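You operate a simulated robot arm through the tools that you are given. There is no shell and no other tool. Be economical: measure what you need, move in short steps, check, and stop when the job is done.

You run a simulated robot arm. Do the job below in one go: nothing can be reset, and whatever is moved stays where it is left.

Task
Check the yellow test cock for leaks: green tray if it holds, rework bin if it falls.
Fine: knob to TEST, three strokes, read the window, vent before you lift it off.

Only the result counts: the job must be done as asked and must still hold three seconds after the hand-in. Knocking over, shifting, dropping, spilling or breaking anything else fails it.

Robot
A 7-joint arm with a two-finger parallel gripper, fixed in place. Base frame: the origin is at the foot of the arm, x ahead of it, y to its left, z up; the work surface is at about z = 0.86. Units: m, rad, N and s.
With the tool pointing down near the work surface it reaches from about 0.24 to 0.68 m from the base axis. Its first joint turns from -1.152 to 1.152 rad. Payload 2.4 kg.
The TCP is the grasp point between the finger pads, 0.03 m short of the fingertips. In the tool frame z runs along the fingers and y along their closing line. The gripper opens to 0.094 m. The fingers are 0.028 m wide and 0.01 m thick; the gripper's body (0.05 by 0.096 m) begins 0.055 m behind the TCP.
Orientation is that of the tool frame in the base frame, as a unit quaternion [x, y, z, w]. With the fingers straight down and closing along the base's y, the tool's x points along the base's -x, its y along +y and its z along -z.

Tools
- The arm moves only by the tool arm_command. Its arguments are lists of equal length, an entry for each row: "hand": the opening, from 0 (shut) to 1 (fully open); "slide": the shift along the tool's x, y, z in cm, a list of three; "rotation": the turn, a rotation vector about the tool's x, y, z in rad, a list of three. In form: {"hand": [hand, ...], "slide": [[tx, ty, tz], ...], "rotation": [[wx, wy, wz], ...]}. A call has 1 to 8 rows; each row is the pose to reach, as a shift and turn from the pose commanded when the call began, along the tool's axes at that moment. Each row takes 0.2 s and may step no farther than 0.05 m and 0.15 rad from the row before; otherwise, or with a gripper value out of range, the whole call is refused. A pose out of reach is approached as far as the arm can. The call stops where the force on the tool passes 40 N (or 10 N more than at its start, if that is more) or the arm is blocked; 0.2 s more then pass. The fingers move at their own pace (about 0.153 m/s each) and stop on an object; they squeeze with about 40 N. The grip force told is the motor's: it shows also when the fingers shut on nothing. Time passes only in rows, and 0.2 s behind the last, so rows that repeat a pose let the fingers close. It gives the time, the measured TCP pose, the force on the tool (base axes), the opening and the grip force at its end, in the units of the frame above (readings bear some noise), and new pictures: "pictures" is both (left out), scene, wrist or none.
- Cameras (640 x 400 px; columns grow to the right, rows downward): "scene" is fixed at [0.037, 0.4681, 1.4578]; the picture's right is [-0.78, -0.63, 0.00], its down [-0.27, 0.33, -0.90] and it looks along [0.56, -0.71, -0.43] (base axes); focal length 362 px, centre (320, 200). "wrist" rides on the gripper at [0.076, 0.014, -0.103] in the tool frame; the picture's right is [-0.18, 0.98, 0.00], its down [-0.75, -0.14, -0.64] and it looks along [-0.63, -0.12, 0.77] (tool axes); focal length 243 px, centre (320, 200). There is no depth. A picture from a camera that has moved, and an enlarged one, comes with that camera's place and axes in the base frame and with its lens.
- close_up(camera, box): a new picture of the part [left, top, right, bottom] of that camera's present view, enlarged. No time passes.
- sign_off(): hands the job in; it is judged then, once.

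Go step by step. Nothing tells you positions but the pictures and the camera data: compare them with the known pose of the tool, close in by small moves and look again before you grip or let go. The budget is 120 turns and 170 pictures, counting those below and the enlarged ones. Unless the task says otherwise, let go and move clear before handing in, and close with one line.

The tools are called after "Request:" by a JSON object that holds its "api" and its "payload". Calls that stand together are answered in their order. arm_command: Moves the arm, as the interface text tells. Its arguments: {"type":"object","properties":{"hand":{"type":"array"},"slide":{"type":"array"},"rotation":{"type":"array"},"pictures":{"type":"string","enum":["both","scene","wrist","none"]}},"required":["hand","slide","rotation"]} The other tools are called the same way: close_up (camera, box) takes an enlarged picture of a part of a camera's view; sign_off () hands the job in.

At the start:

```text
time_s: 0.0
tool_pos: [0.4435, -0.1144, 1.2275]
ee_rot: [0.001, 1.0, 0.001, 0.001]
ft_force: [-0.3, -0.4, 0.2]
gripper_width: 0.0938
gripper_force: 0.1
```

scene: 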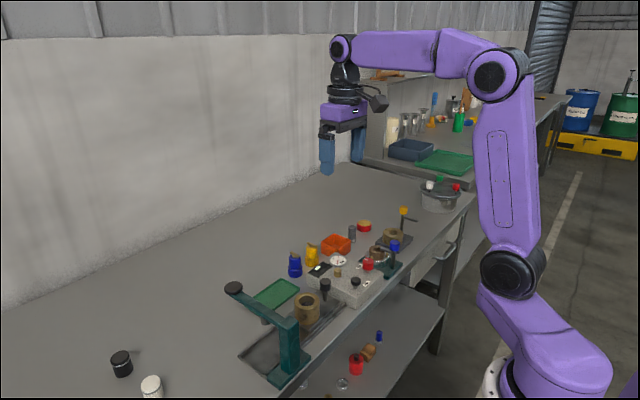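
wrist: 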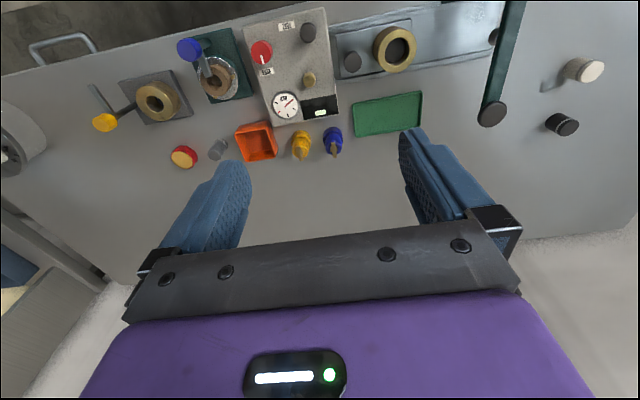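

I see a bench with a leak-test rig (box with red knob, gauge, a window), sockets, levers, yellow and blue test cocks, a green tray and an orange bin. I'll take enlarged views to identify the parts.

Request:
{"api": "close_up", "payload": {"camera": "wrist", "box": [220, 10, 350, 170]}}

Request:
{"api": "close_up", "payload": {"camera": "wrist", "box": [320, 0, 620, 190]}}

Request:
{"api": "close_up", "payload": {"camera": "scene", "box": [220, 200, 420, 325]}}

Request:
{"api": "close_up", "payload": {"camera": "wrist", "box": [60, 20, 260, 190]}}

```text
2.50 times, centred on (285, 90) of wrist
camera zoom: at [0.3676, -0.0986, 1.3304], right [0.19, 0.98, 0.0], down [0.75, -0.14, 0.64], along [0.63, -0.12, -0.77], focal length 606 px, centre (408, 475)
```

zoom: 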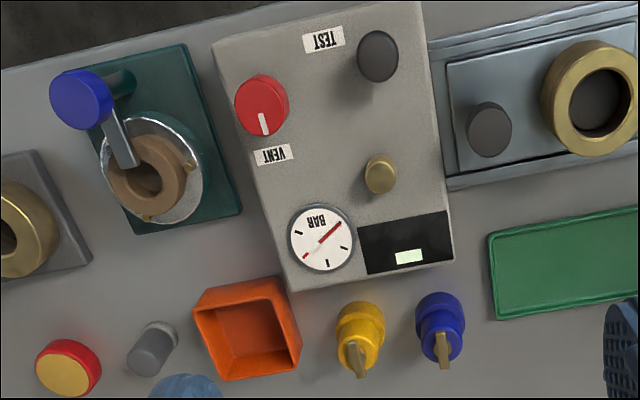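

```text
2.11 times, centred on (470, 95) of wrist
camera zoom: at [0.3676, -0.0986, 1.3304], right [0.19, 0.98, 0.0], down [0.75, -0.14, 0.64], along [0.63, -0.12, -0.77], focal length 511 px, centre (4, 421)
```

zoom: 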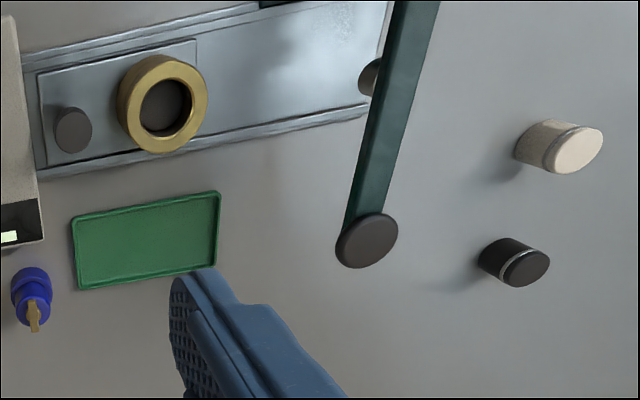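

```text
3.20 times, centred on (320, 262) of scene
camera zoom: at [0.037, 0.4681, 1.4578], right [-0.78, -0.63, 0.0], down [-0.27, 0.33, -0.9], along [0.56, -0.71, -0.43], focal length 1158 px, centre (320, 0)
```

zoom: 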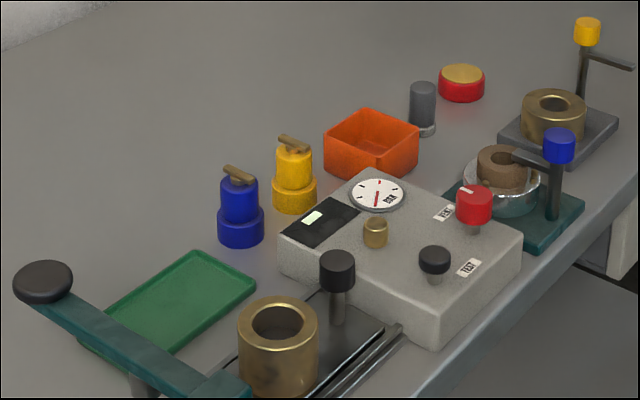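

```text
2.35 times, centred on (160, 105) of wrist
camera zoom: at [0.3676, -0.0986, 1.3304], right [0.19, 0.98, 0.0], down [0.75, -0.14, 0.64], along [0.63, -0.12, -0.77], focal length 571 px, centre (696, 424)
```

zoom: 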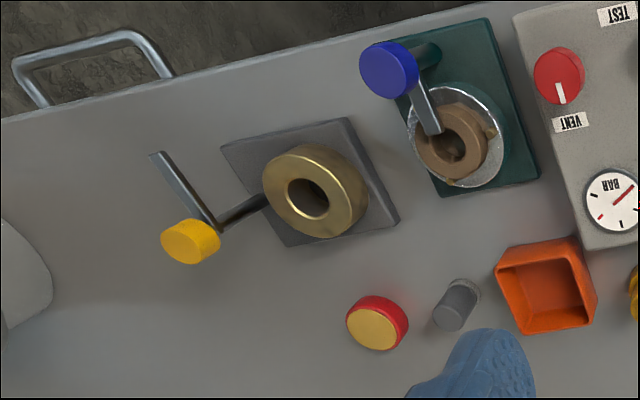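

The tester is the beige box: red VENT/TEST knob, a black plunger, a brass nipple and a gauge. I'll move closer above it to measure.

Request:
{"api": "arm_command", "payload": {"hand": [1, 1, 1, 1], "slide": [[1.45, -1.2, 4.25], [2.9, -2.4, 8.5], [4.35, -3.56, 12.75], [4.35, -3.56, 12.75]], "rotation": [[0, 0, 0], [0, 0, 0], [0, 0, 0], [0, 0, 0]], "pictures": "wrist"}}

Request:
{"api": "close_up", "payload": {"camera": "wrist", "box": [200, 20, 440, 170]}}

Request:
{"api": "close_up", "payload": {"camera": "scene", "box": [280, 235, 400, 310]}}

```text
time_s: 1.0
tool_pos: [0.4006, -0.1505, 1.1006]
ee_rot: [0.001, 1.0, 0.0, 0.001]
ft_force: [0.0, 0.6, -1.1]
gripper_width: 0.0942
gripper_force: 0.0
camera wrist: at [0.3247, -0.1347, 1.2028], right [0.18, 0.98, 0.0], down [0.75, -0.14, 0.64], along [0.63, -0.12, -0.77], focal length 243 px, centre (320, 200)
```

wrist: 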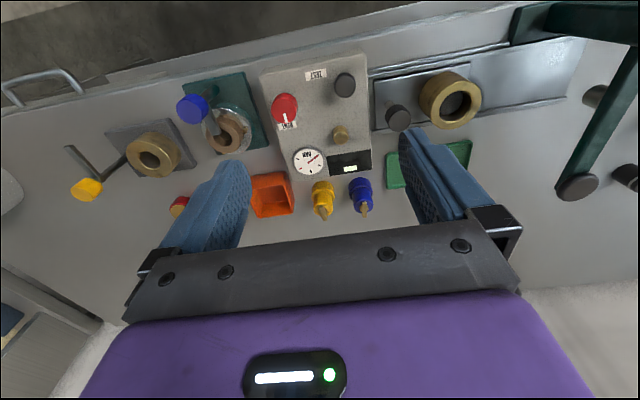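

```text
2.67 times, centred on (320, 95) of wrist
camera zoom: at [0.3247, -0.1347, 1.2028], right [0.18, 0.98, 0.0], down [0.75, -0.14, 0.64], along [0.63, -0.12, -0.77], focal length 647 px, centre (320, 480)
```

zoom: 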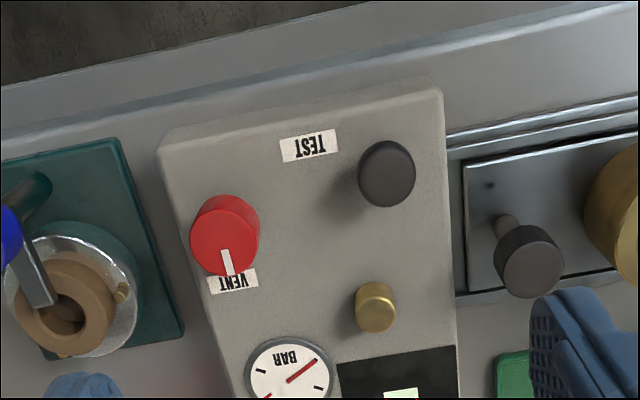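

```text
5.33 times, centred on (340, 272) of scene
camera zoom: at [0.037, 0.4681, 1.4578], right [-0.78, -0.63, 0.0], down [-0.27, 0.33, -0.9], along [0.56, -0.71, -0.43], focal length 1930 px, centre (213, -187)
```

zoom: 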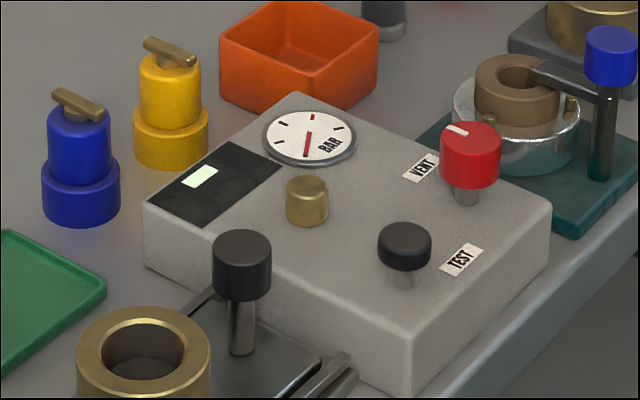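

The port nipple is near (0.454,-0.133, top 0.919), the plunger near (0.398,-0.122,0.928), the red knob near (0.409,-0.19,0.937) pointing to VENT, and the yellow cock near (0.578,-0.182). Next I'll look from nearer to the cock.

Request:
{"api": "arm_command", "payload": {"hand": [1, 1, 1, 1], "slide": [[-3.3, -1.0, 1.7], [-6.6, -2.0, 3.4], [-9.94, -2.95, 5.06], [-9.94, -2.95, 5.06]], "rotation": [[0, 0, 0], [0, 0, 0], [0, 0, 0], [0, 0, 0]], "pictures": "wrist"}}

Request:
{"api": "close_up", "payload": {"camera": "wrist", "box": [200, 20, 440, 170]}}

Request:
{"api": "close_up", "payload": {"camera": "wrist", "box": [230, 110, 410, 222]}}

```text
time_s: 2.0
tool_pos: [0.5019, -0.1793, 1.0489]
ee_rot: [0.001, 1.0, 0.0, 0.001]
ft_force: [0.1, -0.3, -0.2]
gripper_width: 0.0938
gripper_force: 0.2
camera wrist: at [0.4255, -0.1634, 1.1522], right [0.18, 0.98, 0.0], down [0.75, -0.14, 0.64], along [0.63, -0.12, -0.77], focal length 243 px, centre (320, 200)
```

wrist: 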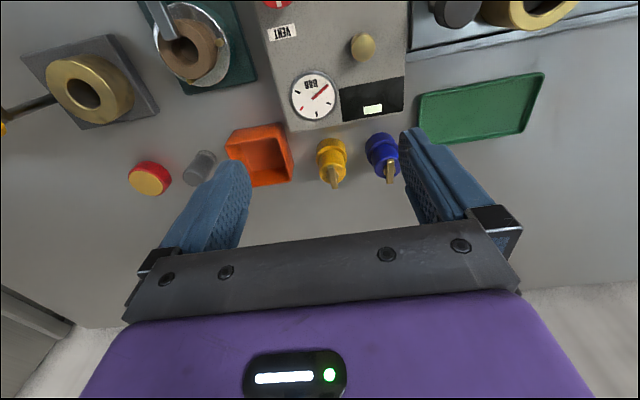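

```text
2.67 times, centred on (320, 95) of wrist
camera zoom: at [0.4255, -0.1634, 1.1522], right [0.18, 0.98, 0.0], down [0.75, -0.14, 0.64], along [0.63, -0.12, -0.77], focal length 647 px, centre (320, 480)
```

zoom: 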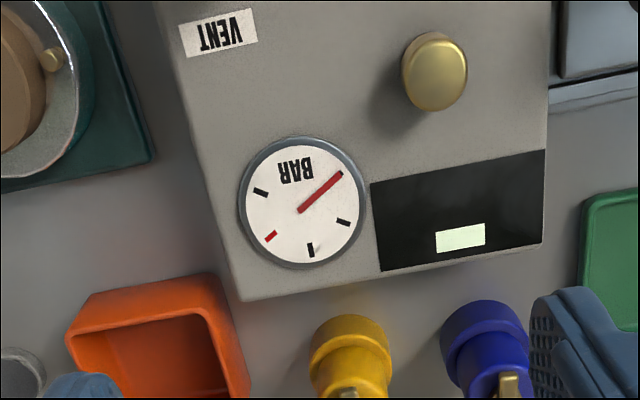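

```text
3.56 times, centred on (320, 166) of wrist
camera zoom: at [0.4255, -0.1634, 1.1522], right [0.18, 0.98, 0.0], down [0.75, -0.14, 0.64], along [0.63, -0.12, -0.77], focal length 863 px, centre (320, 321)
```

zoom: 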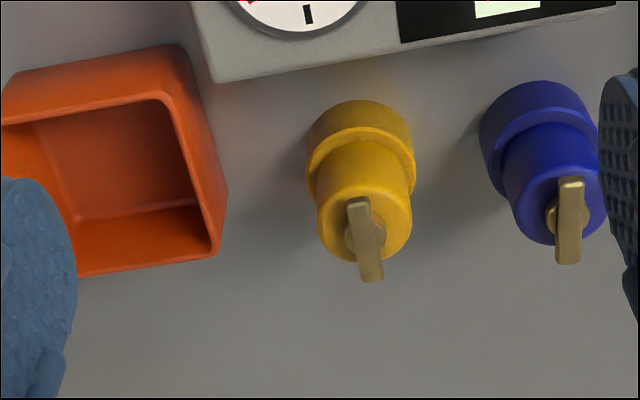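

The yellow cock sits near (0.579,-0.178) with about 1 cm clear either side for a half-open gripper. I'll move over it with the gripper at 5 cm.

Request:
{"api": "arm_command", "payload": {"hand": [0.53, 0.53, 0.53, 0.53], "slide": [[-3.9, 0.05, 2.0], [-7.75, 0.1, 5.0], [-7.75, 0.1, 8.9], [-7.75, 0.1, 8.9]], "rotation": [[0, 0, 0], [0, 0, 0], [0, 0, 0], [0, 0, 0]]}}

Request:
{"api": "close_up", "payload": {"camera": "wrist", "box": [220, 80, 420, 205]}}

Request:
{"api": "close_up", "payload": {"camera": "scene", "box": [260, 200, 380, 275]}}

```text
time_s: 3.0
tool_pos: [0.577, -0.1781, 0.9619]
ee_rot: [0.0, 1.0, 0.001, 0.001]
ft_force: [-0.6, 0.1, 0.2]
gripper_width: 0.0497
gripper_force: 0.1
camera wrist: at [0.5011, -0.1625, 1.0637], right [0.18, 0.98, 0.0], down [0.75, -0.14, 0.64], along [0.63, -0.12, -0.77], focal length 243 px, centre (320, 200)
```

scene: 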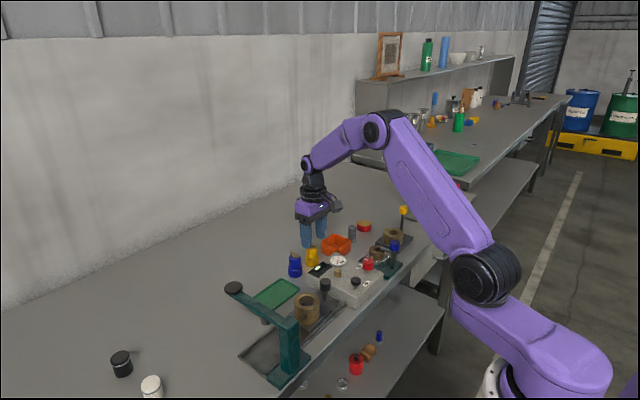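
wrist: 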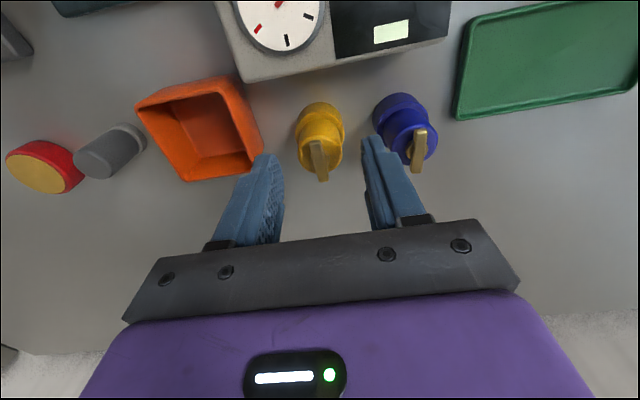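

```text
3.20 times, centred on (320, 142) of wrist
camera zoom: at [0.5011, -0.1625, 1.0637], right [0.18, 0.98, 0.0], down [0.75, -0.14, 0.64], along [0.63, -0.12, -0.77], focal length 776 px, centre (320, 384)
```

zoom: 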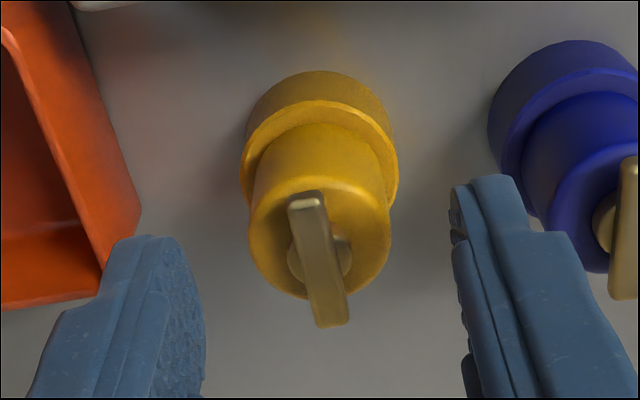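

```text
5.33 times, centred on (320, 238) of scene
camera zoom: at [0.037, 0.4681, 1.4578], right [-0.78, -0.63, 0.0], down [-0.27, 0.33, -0.9], along [0.56, -0.71, -0.43], focal length 1930 px, centre (320, 0)
```

zoom: 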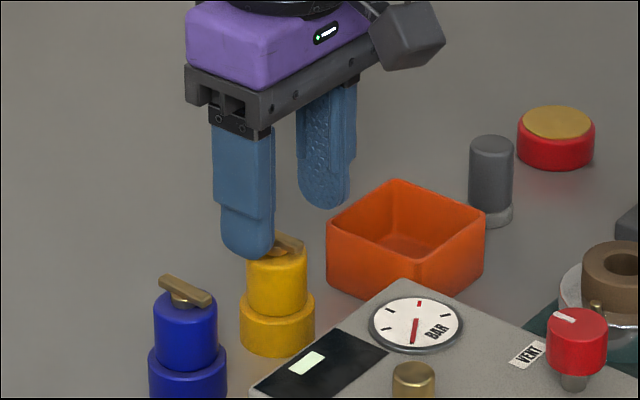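

The fingers straddle the cock well; I'll descend and close on its upper body.

Request:
{"api": "arm_command", "payload": {"hand": [0.53, 0.53, 0.53, 0.2, 0.2, 0.2], "slide": [[-0.35, 0, 3.2], [-0.35, 0, 6.2], [-0.35, 0, 6.2], [-0.35, 0, 6.2], [-0.35, 0, 6.2], [-0.35, 0, 6.2]], "rotation": [[0, 0, 0], [0, 0, 0], [0, 0, 0], [0, 0, 0], [0, 0, 0], [0, 0, 0]]}}

Request:
{"api": "close_up", "payload": {"camera": "scene", "box": [260, 200, 380, 275]}}

```text
time_s: 4.4
tool_pos: [0.581, -0.1782, 0.8979]
ee_rot: [0.001, 1.0, 0.002, 0.001]
ft_force: [0.4, 0.4, 0.0]
gripper_width: 0.039
gripper_force: 40.3
camera wrist: at [0.5051, -0.1622, 1.0018], right [0.18, 0.98, 0.0], down [0.75, -0.14, 0.64], along [0.63, -0.12, -0.77], focal length 243 px, centre (320, 200)
```

scene: 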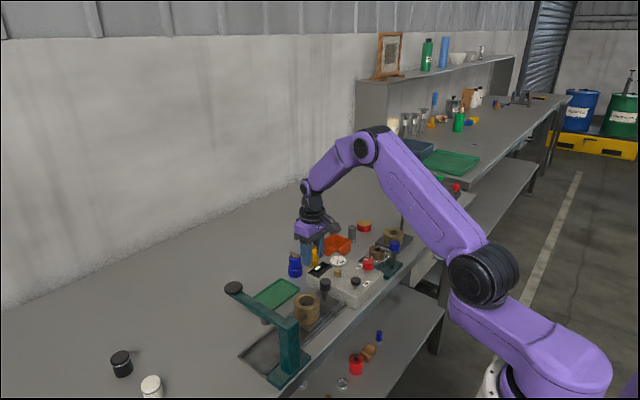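
wrist: 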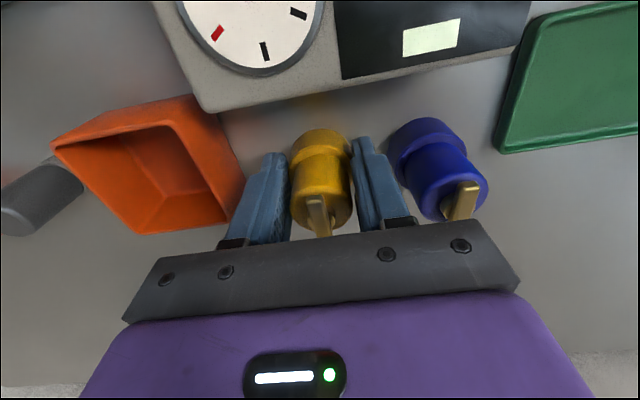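

```text
5.33 times, centred on (320, 238) of scene
camera zoom: at [0.037, 0.4681, 1.4578], right [-0.78, -0.63, 0.0], down [-0.27, 0.33, -0.9], along [0.56, -0.71, -0.43], focal length 1930 px, centre (320, 0)
```

zoom: 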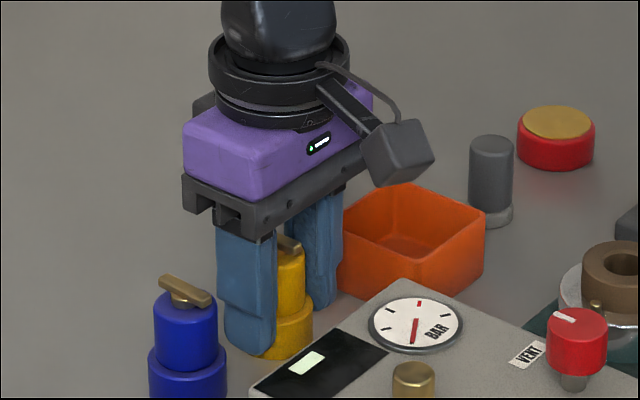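

It's gripped at the lower collar (39 mm). I'll lift it and carry it above the nipple.

Request:
{"api": "arm_command", "payload": {"hand": [0.2, 0.2, 0.2, 0.2, 0.2, 0.2], "slide": [[0, 0, -4.5], [0, 0, -9], [4.2, 1.5, -9], [8.4, 3.0, -9], [12.6, 4.5, -9], [12.6, 4.5, -9]], "rotation": [[0, 0, 0], [0, 0, 0], [0, 0, 0], [0, 0, 0], [0, 0, 0], [0, 0, 0]]}}

Request:
{"api": "close_up", "payload": {"camera": "scene", "box": [280, 225, 400, 300]}}

Request:
{"api": "close_up", "payload": {"camera": "wrist", "box": [220, 80, 420, 205]}}

```text
time_s: 5.8
tool_pos: [0.4544, -0.134, 0.9881]
ee_rot: [0.001, 1.0, 0.0, 0.001]
ft_force: [-0.3, 0.4, -0.7]
gripper_width: 0.039
gripper_force: 40.0
camera wrist: at [0.3793, -0.1177, 1.0912], right [0.19, 0.98, 0.0], down [0.75, -0.14, 0.64], along [0.63, -0.12, -0.77], focal length 243 px, centre (320, 200)
```

scene: 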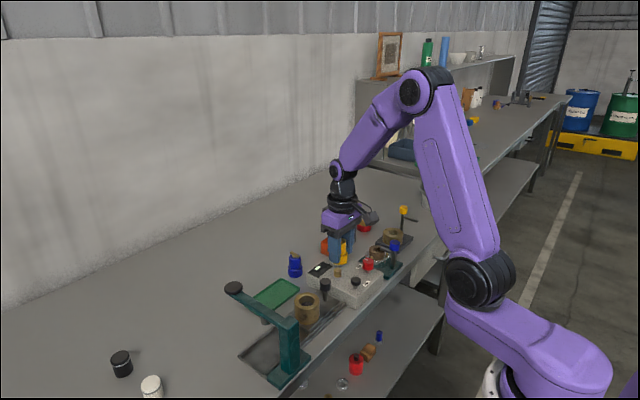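
wrist: 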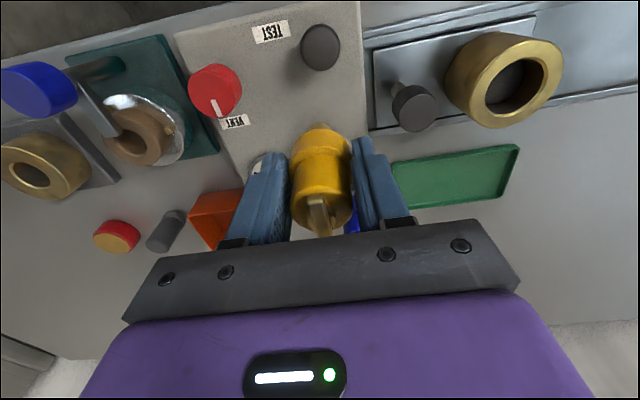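

```text
5.33 times, centred on (340, 262) of scene
camera zoom: at [0.037, 0.4681, 1.4578], right [-0.78, -0.63, 0.0], down [-0.27, 0.33, -0.9], along [0.56, -0.71, -0.43], focal length 1930 px, centre (213, -133)
```

zoom: 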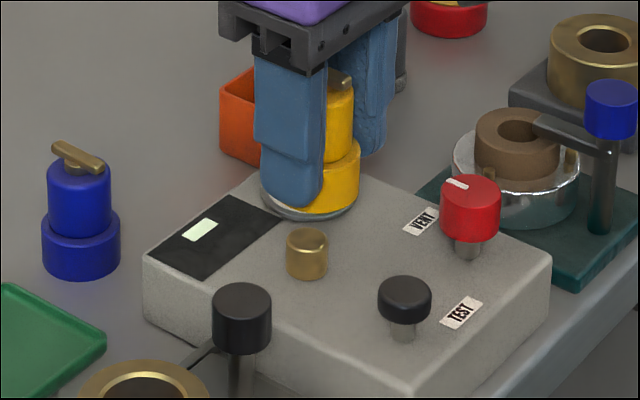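

```text
3.20 times, centred on (320, 142) of wrist
camera zoom: at [0.3793, -0.1177, 1.0912], right [0.19, 0.98, 0.0], down [0.75, -0.14, 0.64], along [0.63, -0.12, -0.77], focal length 776 px, centre (320, 384)
```

zoom: 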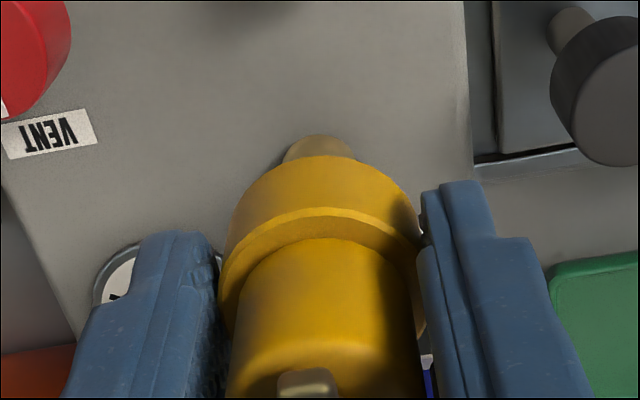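

Comparing both views, the cock is about 6 mm short of the nipple in x. I'll correct that and lower to just above the nipple.

Request:
{"api": "arm_command", "payload": {"hand": [0.2, 0.2, 0.2], "slide": [[-0.6, -0.1, 0], [-0.6, -0.1, 2.3], [-0.6, -0.1, 2.3]], "rotation": [[0, 0, 0], [0, 0, 0], [0, 0, 0]], "pictures": "none"}}

Request:
{"api": "close_up", "payload": {"camera": "scene", "box": [300, 235, 380, 285]}}

Request:
{"api": "close_up", "payload": {"camera": "wrist", "box": [240, 90, 400, 190]}}

```text
time_s: 6.6
tool_pos: [0.4621, -0.135, 0.9654]
ee_rot: [0.002, 1.0, 0.001, 0.002]
ft_force: [-1.1, 0.3, -0.8]
gripper_width: 0.0389
gripper_force: 39.6
```

```text
8.00 times, centred on (340, 260) of scene
camera zoom: at [0.037, 0.4681, 1.4578], right [-0.78, -0.63, 0.0], down [-0.27, 0.33, -0.9], along [0.56, -0.71, -0.43], focal length 2895 px, centre (160, -280)
```

zoom: 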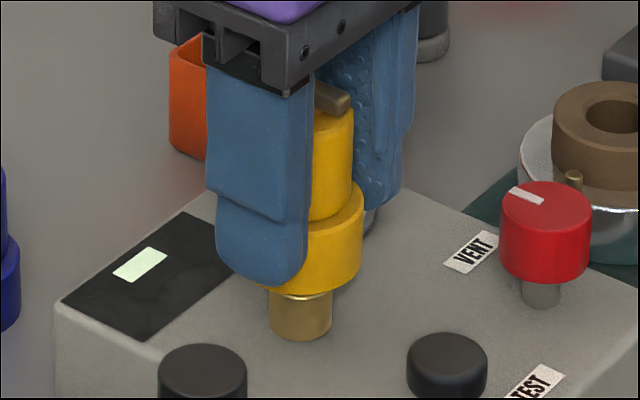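

```text
4.00 times, centred on (320, 140) of wrist
camera zoom: at [0.3854, -0.1186, 1.0679], right [0.18, 0.98, 0.0], down [0.75, -0.14, 0.64], along [0.63, -0.12, -0.77], focal length 970 px, centre (320, 440)
```

zoom: 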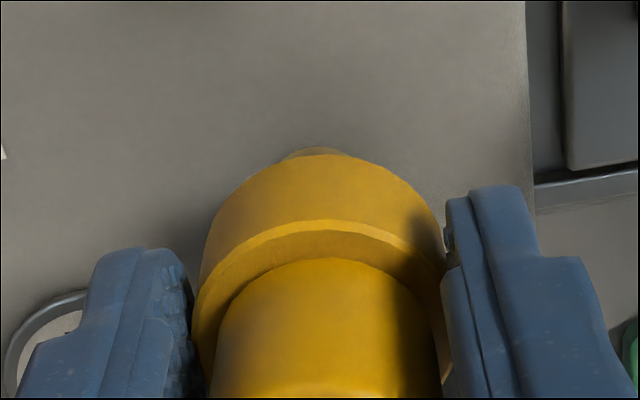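

The cock now lines up over the nipple in both views. I'll lower it onto the port until it seats.

Request:
{"api": "arm_command", "payload": {"hand": [0.2, 0.2, 0.2, 0.2, 0.2], "slide": [[0, 0, 0.6], [0, 0, 1.1], [0, 0, 1.6], [0, 0, 2.0], [0, 0, 2.0]], "rotation": [[0, 0, 0], [0, 0, 0], [0, 0, 0], [0, 0, 0], [0, 0, 0]], "pictures": "none"}}

Request:
{"api": "close_up", "payload": {"camera": "scene", "box": [300, 235, 380, 285]}}

```text
time_s: 7.8
tool_pos: [0.4621, -0.1336, 0.9446]
ee_rot: [0.001, 1.0, 0.001, 0.001]
ft_force: [-0.7, 0.3, -0.9]
gripper_width: 0.0388
gripper_force: 40.4
```

```text
8.00 times, centred on (340, 260) of scene
camera zoom: at [0.037, 0.4681, 1.4578], right [-0.78, -0.63, 0.0], down [-0.27, 0.33, -0.9], along [0.56, -0.71, -0.43], focal length 2895 px, centre (160, -280)
```

zoom: 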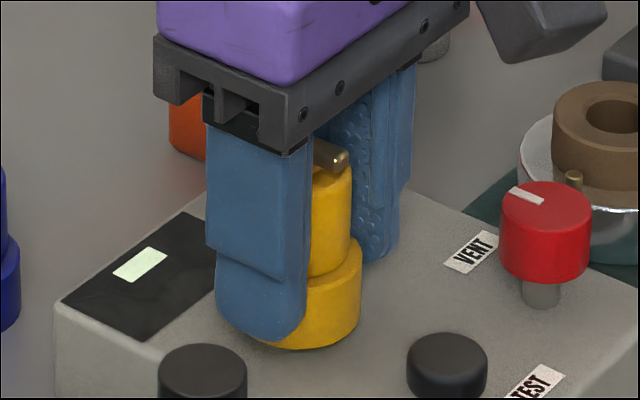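

It has gone over the nipple with no resistance; I'll ease down the last bit to contact.

Request:
{"api": "arm_command", "payload": {"hand": [0.2, 0.2, 0.2, 0.2], "slide": [[0, 0, 0.2], [0, 0, 0.4], [0, 0, 0.6], [0, 0, 0.6]], "rotation": [[0, 0, 0], [0, 0, 0], [0, 0, 0], [0, 0, 0]], "pictures": "none"}}

Request:
{"api": "close_up", "payload": {"camera": "scene", "box": [300, 235, 380, 285]}}

```text
time_s: 8.8
tool_pos: [0.4605, -0.1346, 0.94]
ee_rot: [0.001, 1.0, 0.001, 0.001]
ft_force: [-0.2, -0.4, -1.5]
gripper_width: 0.039
gripper_force: 39.5
```

```text
8.00 times, centred on (340, 260) of scene
camera zoom: at [0.037, 0.4681, 1.4578], right [-0.78, -0.63, 0.0], down [-0.27, 0.33, -0.9], along [0.56, -0.71, -0.43], focal length 2895 px, centre (160, -280)
```

zoom: 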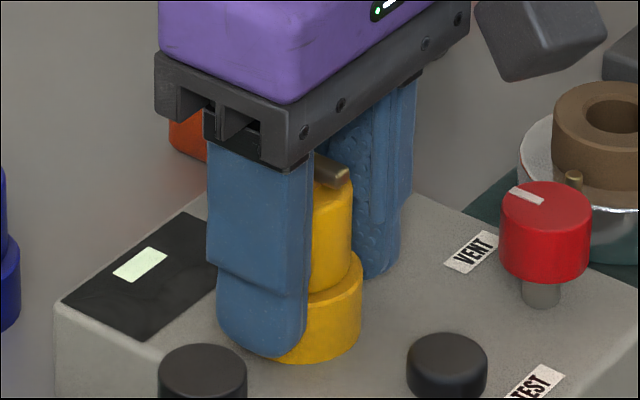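

Still no contact force; a little further down.

Request:
{"api": "arm_command", "payload": {"hand": [0.2, 0.2, 0.2, 0.2, 0.2], "slide": [[0, 0, 0.2], [0, 0, 0.4], [0, 0, 0.6], [0, 0, 0.8], [0, 0, 0.8]], "rotation": [[0, 0, 0], [0, 0, 0], [0, 0, 0], [0, 0, 0], [0, 0, 0]], "pictures": "none"}}

Request:
{"api": "close_up", "payload": {"camera": "scene", "box": [300, 235, 380, 285]}}

```text
time_s: 10.0
tool_pos: [0.4624, -0.1345, 0.9316]
ee_rot: [0.002, 1.0, -0.001, 0.004]
ft_force: [2.1, 1.1, 28.3]
gripper_width: 0.039
gripper_force: 39.9
```

```text
8.00 times, centred on (340, 260) of scene
camera zoom: at [0.0365, 0.4682, 1.4577], right [-0.78, -0.63, 0.0], down [-0.27, 0.33, -0.9], along [0.57, -0.71, -0.43], focal length 2895 px, centre (160, -280)
```

zoom: 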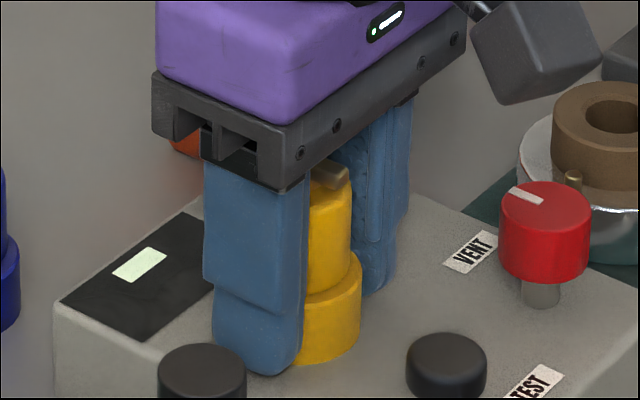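

Seated (28 N contact). I'll open slightly and rise straight up.

Request:
{"api": "arm_command", "payload": {"hand": [0.2, 0.5, 0.5, 0.5, 0.5, 0.5, 0.5], "slide": [[0, 0, -0.3], [0, 0, -0.3], [0, 0, -0.3], [0, 0, -3.5], [0, 0, -8], [0, 0, -12], [0, 0, -12]], "rotation": [[0, 0, 0], [0, 0, 0], [0, 0, 0], [0, 0, 0], [0, 0, 0], [0, 0, 0], [0, 0, 0]], "pictures": "wrist"}}

Request:
{"api": "close_up", "payload": {"camera": "scene", "box": [290, 235, 390, 297]}}

```text
time_s: 11.6
tool_pos: [0.4608, -0.1345, 1.0514]
ee_rot: [0.002, 1.0, 0.001, 0.001]
ft_force: [0.3, 0.4, 0.0]
gripper_width: 0.0471
gripper_force: 0.1
camera wrist: at [0.384, -0.1183, 1.1551], right [0.19, 0.98, 0.0], down [0.75, -0.14, 0.64], along [0.63, -0.12, -0.77], focal length 243 px, centre (320, 200)
```

wrist: 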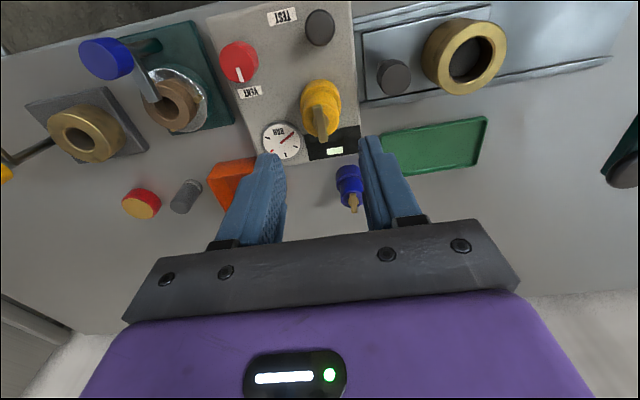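

```text
6.40 times, centred on (340, 266) of scene
camera zoom: at [0.0369, 0.4681, 1.4578], right [-0.78, -0.63, 0.0], down [-0.27, 0.33, -0.9], along [0.56, -0.71, -0.43], focal length 2316 px, centre (192, -222)
```

zoom: 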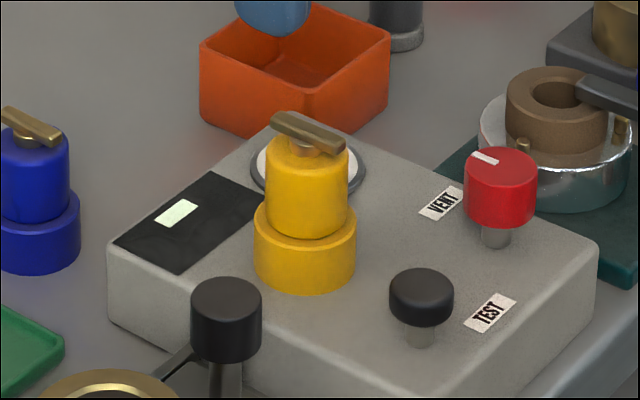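

The cock stands squarely on the port. Now I'll move above the red knob and look.

Request:
{"api": "arm_command", "payload": {"hand": [0.5, 0.5, 0.5, 0.5], "slide": [[2.4, -2.8, 0], [4.7, -5.55, 0], [4.7, -5.55, 4], [4.7, -5.55, 4]], "rotation": [[0, 0, 0], [0, 0, 0], [0, 0, 0], [0, 0, 0]], "pictures": "none"}}

Request:
{"api": "close_up", "payload": {"camera": "scene", "box": [310, 225, 410, 287]}}

Request:
{"api": "close_up", "payload": {"camera": "wrist", "box": [220, 60, 420, 185]}}

```text
time_s: 12.6
tool_pos: [0.4149, -0.1898, 1.0123]
ee_rot: [0.0, 1.0, 0.0, 0.001]
ft_force: [0.3, -0.5, -0.6]
gripper_width: 0.047
gripper_force: 0.0
```

```text
6.40 times, centred on (360, 256) of scene
camera zoom: at [0.037, 0.4681, 1.4578], right [-0.78, -0.63, 0.0], down [-0.27, 0.33, -0.9], along [0.56, -0.71, -0.43], focal length 2316 px, centre (64, -158)
```

zoom: 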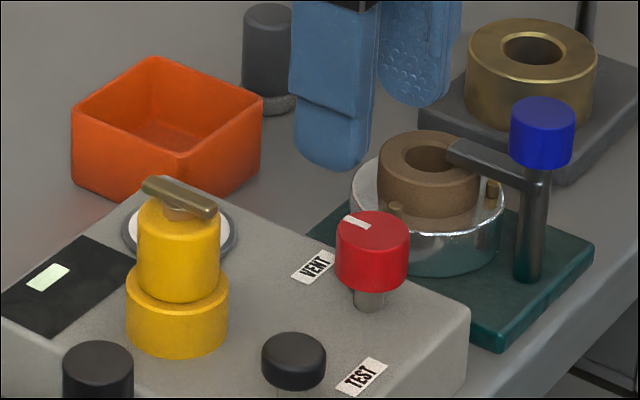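

```text
3.20 times, centred on (320, 122) of wrist
camera zoom: at [0.3385, -0.174, 1.115], right [0.19, 0.98, 0.0], down [0.75, -0.14, 0.64], along [0.63, -0.12, -0.77], focal length 776 px, centre (320, 448)
```

zoom: 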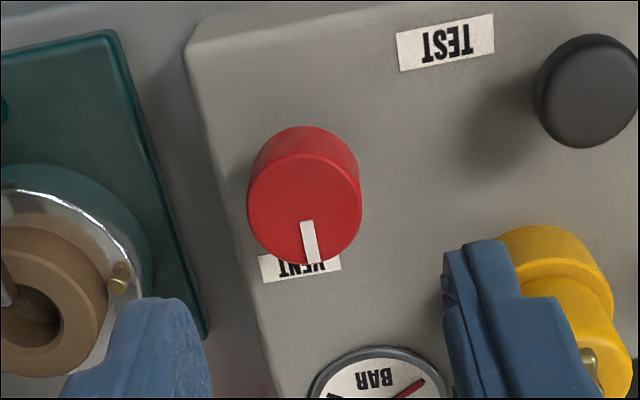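

Knob centre is about (0.4135,-0.192) with its pointer at VENT (+x); TEST lies about 120° counter-clockwise. I'll pre-rotate 60° clockwise so the turn is symmetric.

Request:
{"api": "arm_command", "payload": {"hand": [0.5, 0.5, 0.5, 0.5, 0.5, 0.5, 0.5, 0.5], "slide": [[0.1, -0.2, 0], [0.1, -0.2, 0], [0.1, -0.2, 0], [0.1, -0.2, 0], [0.1, -0.2, 0], [0.1, -0.2, 0], [0.1, -0.2, 0], [0.1, -0.2, 0]], "rotation": [[0, 0, 0.15], [0, 0, 0.3], [0, 0, 0.45], [0, 0, 0.6], [0, 0, 0.75], [0, 0, 0.9], [0, 0, 1.05], [0, 0, 1.05]], "pictures": "wrist"}}

Request:
{"api": "close_up", "payload": {"camera": "scene", "box": [310, 225, 410, 287]}}

Request:
{"api": "close_up", "payload": {"camera": "wrist", "box": [220, 60, 420, 185]}}

```text
time_s: 14.4
tool_pos: [0.4133, -0.1918, 1.0112]
ee_rot: [0.502, 0.865, 0.0, 0.0]
ft_force: [0.6, 0.1, -0.2]
gripper_width: 0.047
gripper_force: 0.1
camera wrist: at [0.3876, -0.1171, 1.1145], right [0.95, 0.33, 0.0], down [0.25, -0.73, 0.64], along [0.21, -0.61, -0.77], focal length 243 px, centre (320, 200)
```

wrist: 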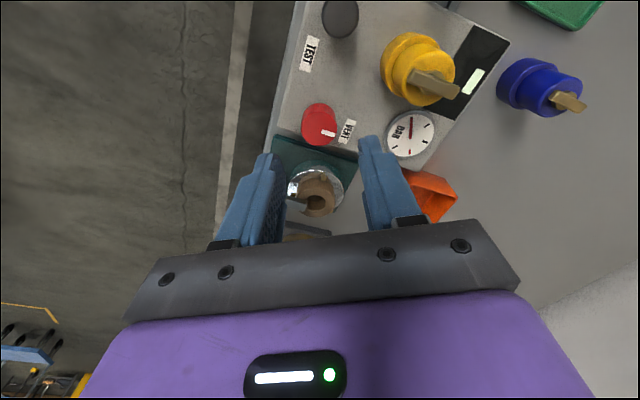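

```text
6.40 times, centred on (360, 256) of scene
camera zoom: at [0.037, 0.4681, 1.4578], right [-0.78, -0.63, 0.0], down [-0.27, 0.33, -0.9], along [0.56, -0.71, -0.43], focal length 2316 px, centre (64, -158)
```

zoom: 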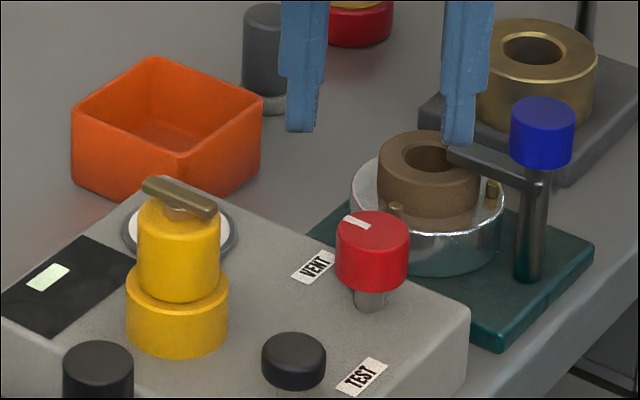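

```text
3.20 times, centred on (320, 122) of wrist
camera zoom: at [0.3876, -0.1171, 1.1145], right [0.95, 0.33, 0.0], down [0.25, -0.73, 0.64], along [0.21, -0.61, -0.77], focal length 776 px, centre (320, 448)
```

zoom: 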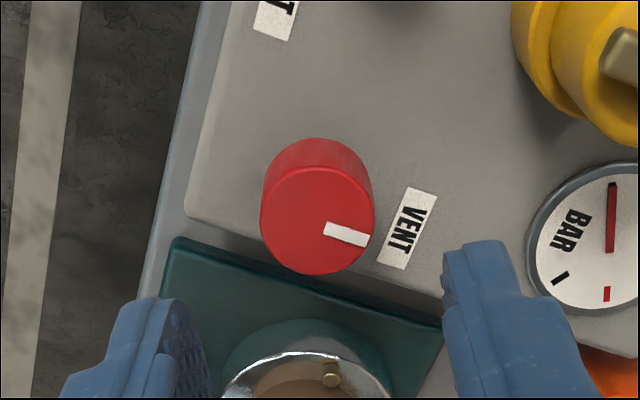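

The knob centre checks at (0.413,-0.192), top 0.934. I'll descend and grip it.

Request:
{"api": "arm_command", "payload": {"hand": [0.5, 0.5, 0.5, 0.15, 0.15, 0.15], "slide": [[0, 0, 3.6], [0, 0, 7.1], [0, 0, 7.1], [0, 0, 7.1], [0, 0, 7.1], [0, 0, 7.1]], "rotation": [[0, 0, 0], [0, 0, 0], [0, 0, 0], [0, 0, 0], [0, 0, 0], [0, 0, 0]], "pictures": "none"}}

Request:
{"api": "close_up", "payload": {"camera": "scene", "box": [310, 225, 410, 287]}}

Request:
{"api": "close_up", "payload": {"camera": "wrist", "box": [220, 80, 420, 205]}}

```text
time_s: 15.8
tool_pos: [0.4133, -0.1931, 0.9407]
ee_rot: [0.502, 0.865, 0.0, 0.0]
ft_force: [-12.0, -6.4, -7.2]
gripper_width: 0.0279
gripper_force: 45.0
```

```text
6.40 times, centred on (360, 256) of scene
camera zoom: at [0.0367, 0.4679, 1.4578], right [-0.78, -0.63, 0.0], down [-0.27, 0.33, -0.9], along [0.56, -0.71, -0.43], focal length 2316 px, centre (64, -158)
```

zoom: 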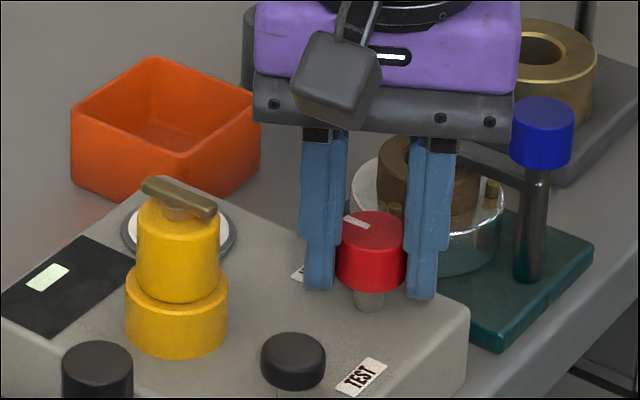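

```text
3.20 times, centred on (320, 142) of wrist
camera zoom: at [0.3876, -0.1183, 1.0429], right [0.94, 0.33, 0.0], down [0.25, -0.73, 0.64], along [0.21, -0.61, -0.77], focal length 776 px, centre (320, 384)
```

zoom: 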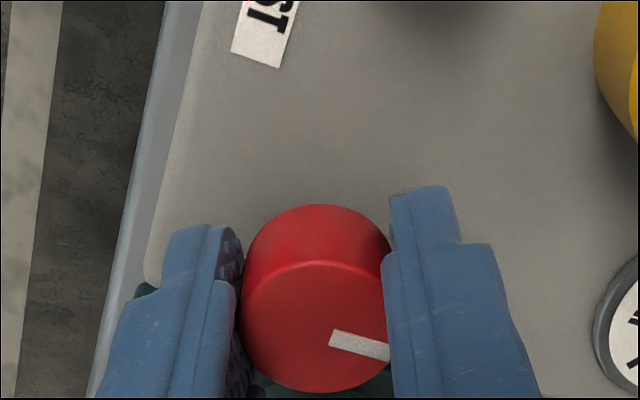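

Gripped, slight side load. I'll relieve it by a millimetre and turn the knob counter-clockwise toward TEST in steps.

Request:
{"api": "arm_command", "payload": {"hand": [0.15, 0.15, 0.15, 0.15, 0.15, 0.15, 0.15], "slide": [[0, -0.1, 0], [0, -0.1, 0], [0, -0.1, 0], [0, -0.1, 0], [0, -0.1, 0], [0, -0.1, 0], [0, -0.1, 0]], "rotation": [[0, 0, 0], [0, 0, -0.15], [0, 0, -0.3], [0, 0, -0.45], [0, 0, -0.6], [0, 0, -0.75], [0, 0, -0.75]], "pictures": "none"}}

Request:
{"api": "close_up", "payload": {"camera": "scene", "box": [310, 225, 410, 287]}}

Request:
{"api": "close_up", "payload": {"camera": "wrist", "box": [220, 80, 420, 205]}}

```text
time_s: 17.4
tool_pos: [0.4125, -0.1931, 0.9411]
ee_rot: [0.149, 0.989, 0.0, 0.002]
ft_force: [-4.1, -8.1, -1.4]
gripper_width: 0.0272
gripper_force: 45.0
```

```text
6.40 times, centred on (360, 256) of scene
camera zoom: at [0.0369, 0.4679, 1.4578], right [-0.78, -0.63, 0.0], down [-0.27, 0.33, -0.9], along [0.56, -0.71, -0.43], focal length 2316 px, centre (64, -158)
```

zoom: 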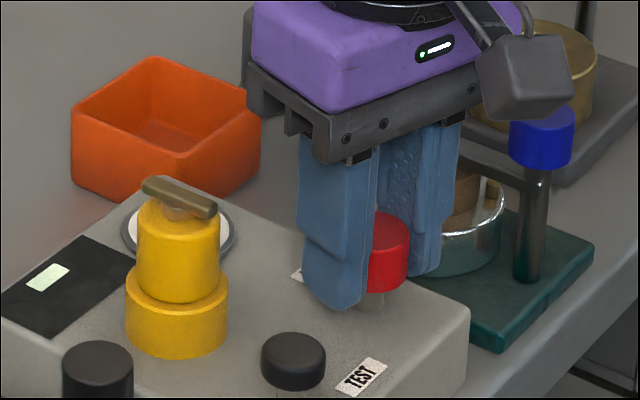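

```text
3.20 times, centred on (320, 142) of wrist
camera zoom: at [0.3439, -0.1555, 1.0432], right [0.47, 0.89, 0.0], down [0.68, -0.36, 0.65], along [0.57, -0.3, -0.76], focal length 776 px, centre (320, 384)
```

zoom: 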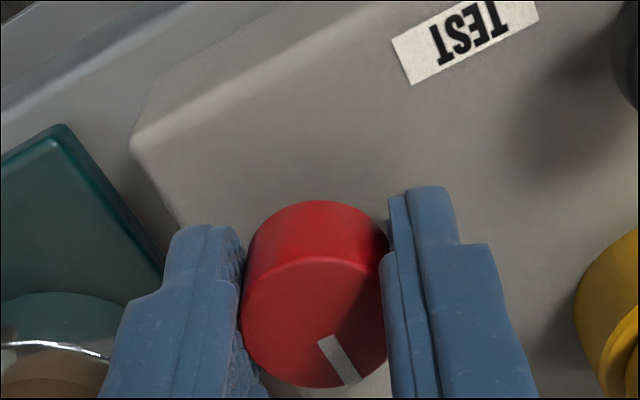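

The pointer hardly moved: the fingers seem to have slipped round the knob. I'll continue the turn with better centring to see whether it follows.

Request:
{"api": "arm_command", "payload": {"hand": [0, 0, 0, 0, 0, 0], "slide": [[0, -0.1, 0], [0, -0.1, 0.2], [0, -0.1, 0.3], [0, -0.1, 0.3], [0, -0.1, 0.3], [0, -0.1, 0.3]], "rotation": [[0, 0, 0], [0, 0, 0], [0, 0, -0.12], [0, 0, -0.24], [0, 0, -0.36], [0, 0, -0.48]], "pictures": "none"}}

Request:
{"api": "close_up", "payload": {"camera": "wrist", "box": [220, 80, 420, 205]}}

```text
time_s: 18.8
tool_pos: [0.4122, -0.1953, 0.9362]
ee_rot: [-0.09, 0.996, 0.0, 0.001]
ft_force: [1.3, -4.8, 9.5]
gripper_width: 0.0275
gripper_force: 45.0
```

```text
3.20 times, centred on (320, 142) of wrist
camera zoom: at [0.3339, -0.1917, 1.0397], right [0.0, 1.0, 0.0], down [0.77, 0.0, 0.64], along [0.64, 0.0, -0.77], focal length 776 px, centre (320, 384)
```

zoom: 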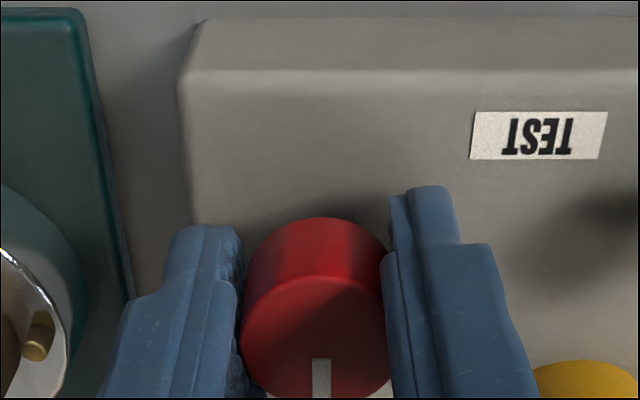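

The pointer stayed at exactly +x, so it's either stopped or stiff this way. I'll test the clockwise direction a little.

Request:
{"api": "arm_command", "payload": {"hand": [0, 0, 0, 0, 0, 0], "slide": [[0, 0, 0], [0, 0, 0], [0, 0, 0], [0, 0, 0], [0, 0, 0], [0, 0, 0]], "rotation": [[0, 0, 0.1], [0, 0, 0.2], [0, 0, 0.3], [0, 0, 0.4], [0, 0, 0.5], [0, 0, 0.5]], "pictures": "none"}}

Request:
{"api": "close_up", "payload": {"camera": "wrist", "box": [220, 80, 420, 205]}}

```text
time_s: 20.2
tool_pos: [0.4104, -0.1923, 0.9372]
ee_rot: [0.16, 0.987, 0.0, -0.001]
ft_force: [-5.0, 0.8, -3.8]
gripper_width: 0.0276
gripper_force: 44.9
```

```text
3.20 times, centred on (320, 142) of wrist
camera zoom: at [0.3439, -0.1538, 1.0399], right [0.49, 0.87, 0.0], down [0.67, -0.37, 0.64], along [0.56, -0.31, -0.77], focal length 776 px, centre (320, 384)
```

zoom: 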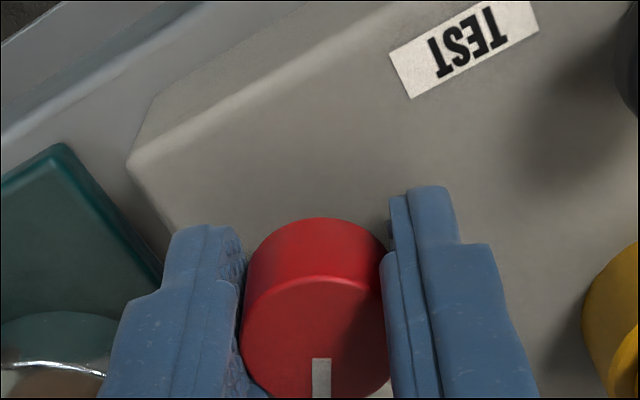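

Clockwise it turns with the gripper, so VENT is the counter-clockwise stop. I'll keep turning clockwise.

Request:
{"api": "arm_command", "payload": {"hand": [0, 0, 0, 0, 0, 0, 0, 0], "slide": [[0, -0.05, 0], [0, -0.05, 0], [0, -0.05, 0], [0, -0.05, 0], [0, -0.05, 0], [0, -0.05, 0], [0, -0.05, 0], [0, -0.05, 0]], "rotation": [[0, 0, 0.14], [0, 0, 0.28], [0, 0, 0.42], [0, 0, 0.56], [0, 0, 0.7], [0, 0, 0.84], [0, 0, 0.98], [0, 0, 1.1]], "pictures": "none"}}

Request:
{"api": "close_up", "payload": {"camera": "wrist", "box": [220, 80, 420, 205]}}

Request:
{"api": "close_up", "payload": {"camera": "scene", "box": [300, 225, 400, 287]}}

```text
time_s: 22.0
tool_pos: [0.4129, -0.1946, 0.9371]
ee_rot: [0.652, 0.758, 0.001, 0.002]
ft_force: [9.8, 12.6, -15.2]
gripper_width: 0.0277
gripper_force: 44.8
```

```text
3.20 times, centred on (320, 142) of wrist
camera zoom: at [0.4155, -0.1144, 1.0402], right [1.0, -0.04, 0.0], down [-0.03, -0.77, 0.64], along [-0.02, -0.64, -0.77], focal length 776 px, centre (320, 384)
```

zoom: 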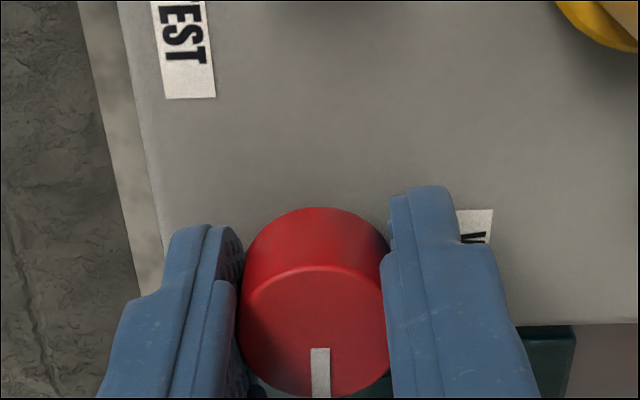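

```text
6.40 times, centred on (350, 256) of scene
camera zoom: at [0.0375, 0.4683, 1.4577], right [-0.78, -0.63, 0.0], down [-0.27, 0.33, -0.9], along [0.56, -0.71, -0.43], focal length 2316 px, centre (128, -158)
```

zoom: 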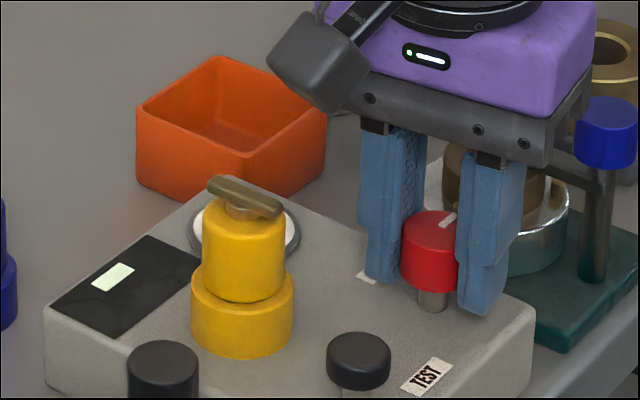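

The pointer now faces -y, a quarter turn clockwise, and still turns freely. I'll release, wind back and regrip.

Request:
{"api": "arm_command", "payload": {"hand": [0.48, 0.48, 0.48, 0.48, 0.48, 0.48, 0.48, 0.48], "slide": [[0, 0.05, 0], [0, 0.05, 0], [0, 0.05, 0], [0, 0.05, 0], [0, 0.05, 0], [0, 0.05, 0], [0, 0.05, 0], [0, 0.05, 0]], "rotation": [[0, 0, 0], [0, 0, 0], [0, 0, -0.15], [0, 0, -0.3], [0, 0, -0.45], [0, 0, -0.6], [0, 0, -0.75], [0, 0, -0.9]], "pictures": "none"}}

Request:
{"api": "arm_command", "payload": {"hand": [0.48, 0.48, 0.48, 0.48, 0.48, 0.48, 0.48, 0.48], "slide": [[0, 0, 0], [0, 0, 0], [0, 0, 0], [0, 0, 0], [0, 0, 0], [0, 0, 0], [0, 0, 0], [0, 0, 0]], "rotation": [[0, 0, -0.15], [0, 0, -0.3], [0, 0, -0.45], [0, 0, -0.6], [0, 0, -0.75], [0, 0, -0.9], [0, 0, -1.05], [0, 0, -1.2]], "pictures": "none"}}

Request:
{"api": "close_up", "payload": {"camera": "wrist", "box": [220, 80, 420, 205]}}

```text
time_s: 23.8
tool_pos: [0.4124, -0.1936, 0.9365]
ee_rot: [0.256, 0.967, 0.001, 0.001]
ft_force: [0.1, -0.1, -0.1]
gripper_width: 0.0451
gripper_force: 0.1
```

```text
time_s: 25.6
tool_pos: [0.4116, -0.1936, 0.9377]
ee_rot: [-0.334, 0.942, 0.0, 0.001]
ft_force: [-0.2, 0.1, -0.6]
gripper_width: 0.0452
gripper_force: 0.0
```

```text
3.20 times, centred on (320, 142) of wrist
camera zoom: at [0.344, -0.2287, 1.0399], right [-0.48, 0.88, 0.0], down [0.67, 0.36, 0.64], along [0.57, 0.31, -0.77], focal length 776 px, centre (320, 384)
```

zoom: 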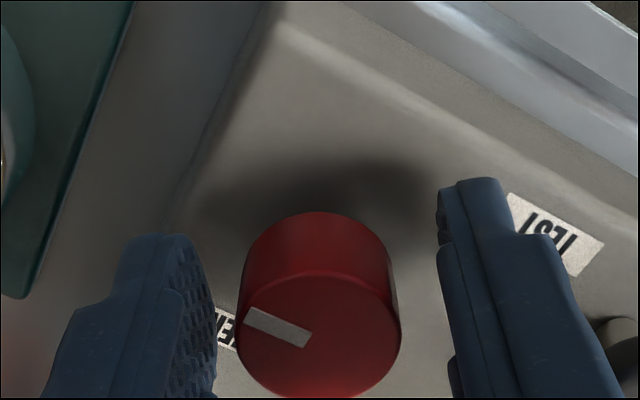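

The pointer stayed put. I'll regrip and continue clockwise.

Request:
{"api": "arm_command", "payload": {"hand": [0, 0, 0, 0, 0, 0, 0, 0], "slide": [[0, 0, 0], [0, 0, 0], [0, 0, 0], [0, 0, 0], [0, 0, 0], [0, 0, 0], [0, 0, 0], [0, 0, 0]], "rotation": [[0, 0, 0], [0, 0, 0], [0, 0, 0.14], [0, 0, 0.28], [0, 0, 0.42], [0, 0, 0.56], [0, 0, 0.7], [0, 0, 0.84]], "pictures": "none"}}

Request:
{"api": "close_up", "payload": {"camera": "wrist", "box": [220, 80, 420, 205]}}

```text
time_s: 27.4
tool_pos: [0.412, -0.194, 0.9371]
ee_rot: [0.081, 0.997, 0.001, 0.0]
ft_force: [-0.1, 2.4, -2.6]
gripper_width: 0.0275
gripper_force: 45.0
```

```text
3.20 times, centred on (320, 142) of wrist
camera zoom: at [0.3394, -0.1653, 1.0404], right [0.34, 0.94, 0.0], down [0.72, -0.26, 0.64], along [0.6, -0.22, -0.77], focal length 776 px, centre (320, 384)
```

zoom: 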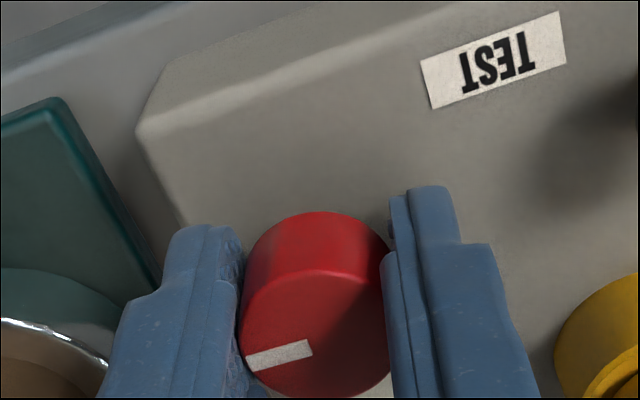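

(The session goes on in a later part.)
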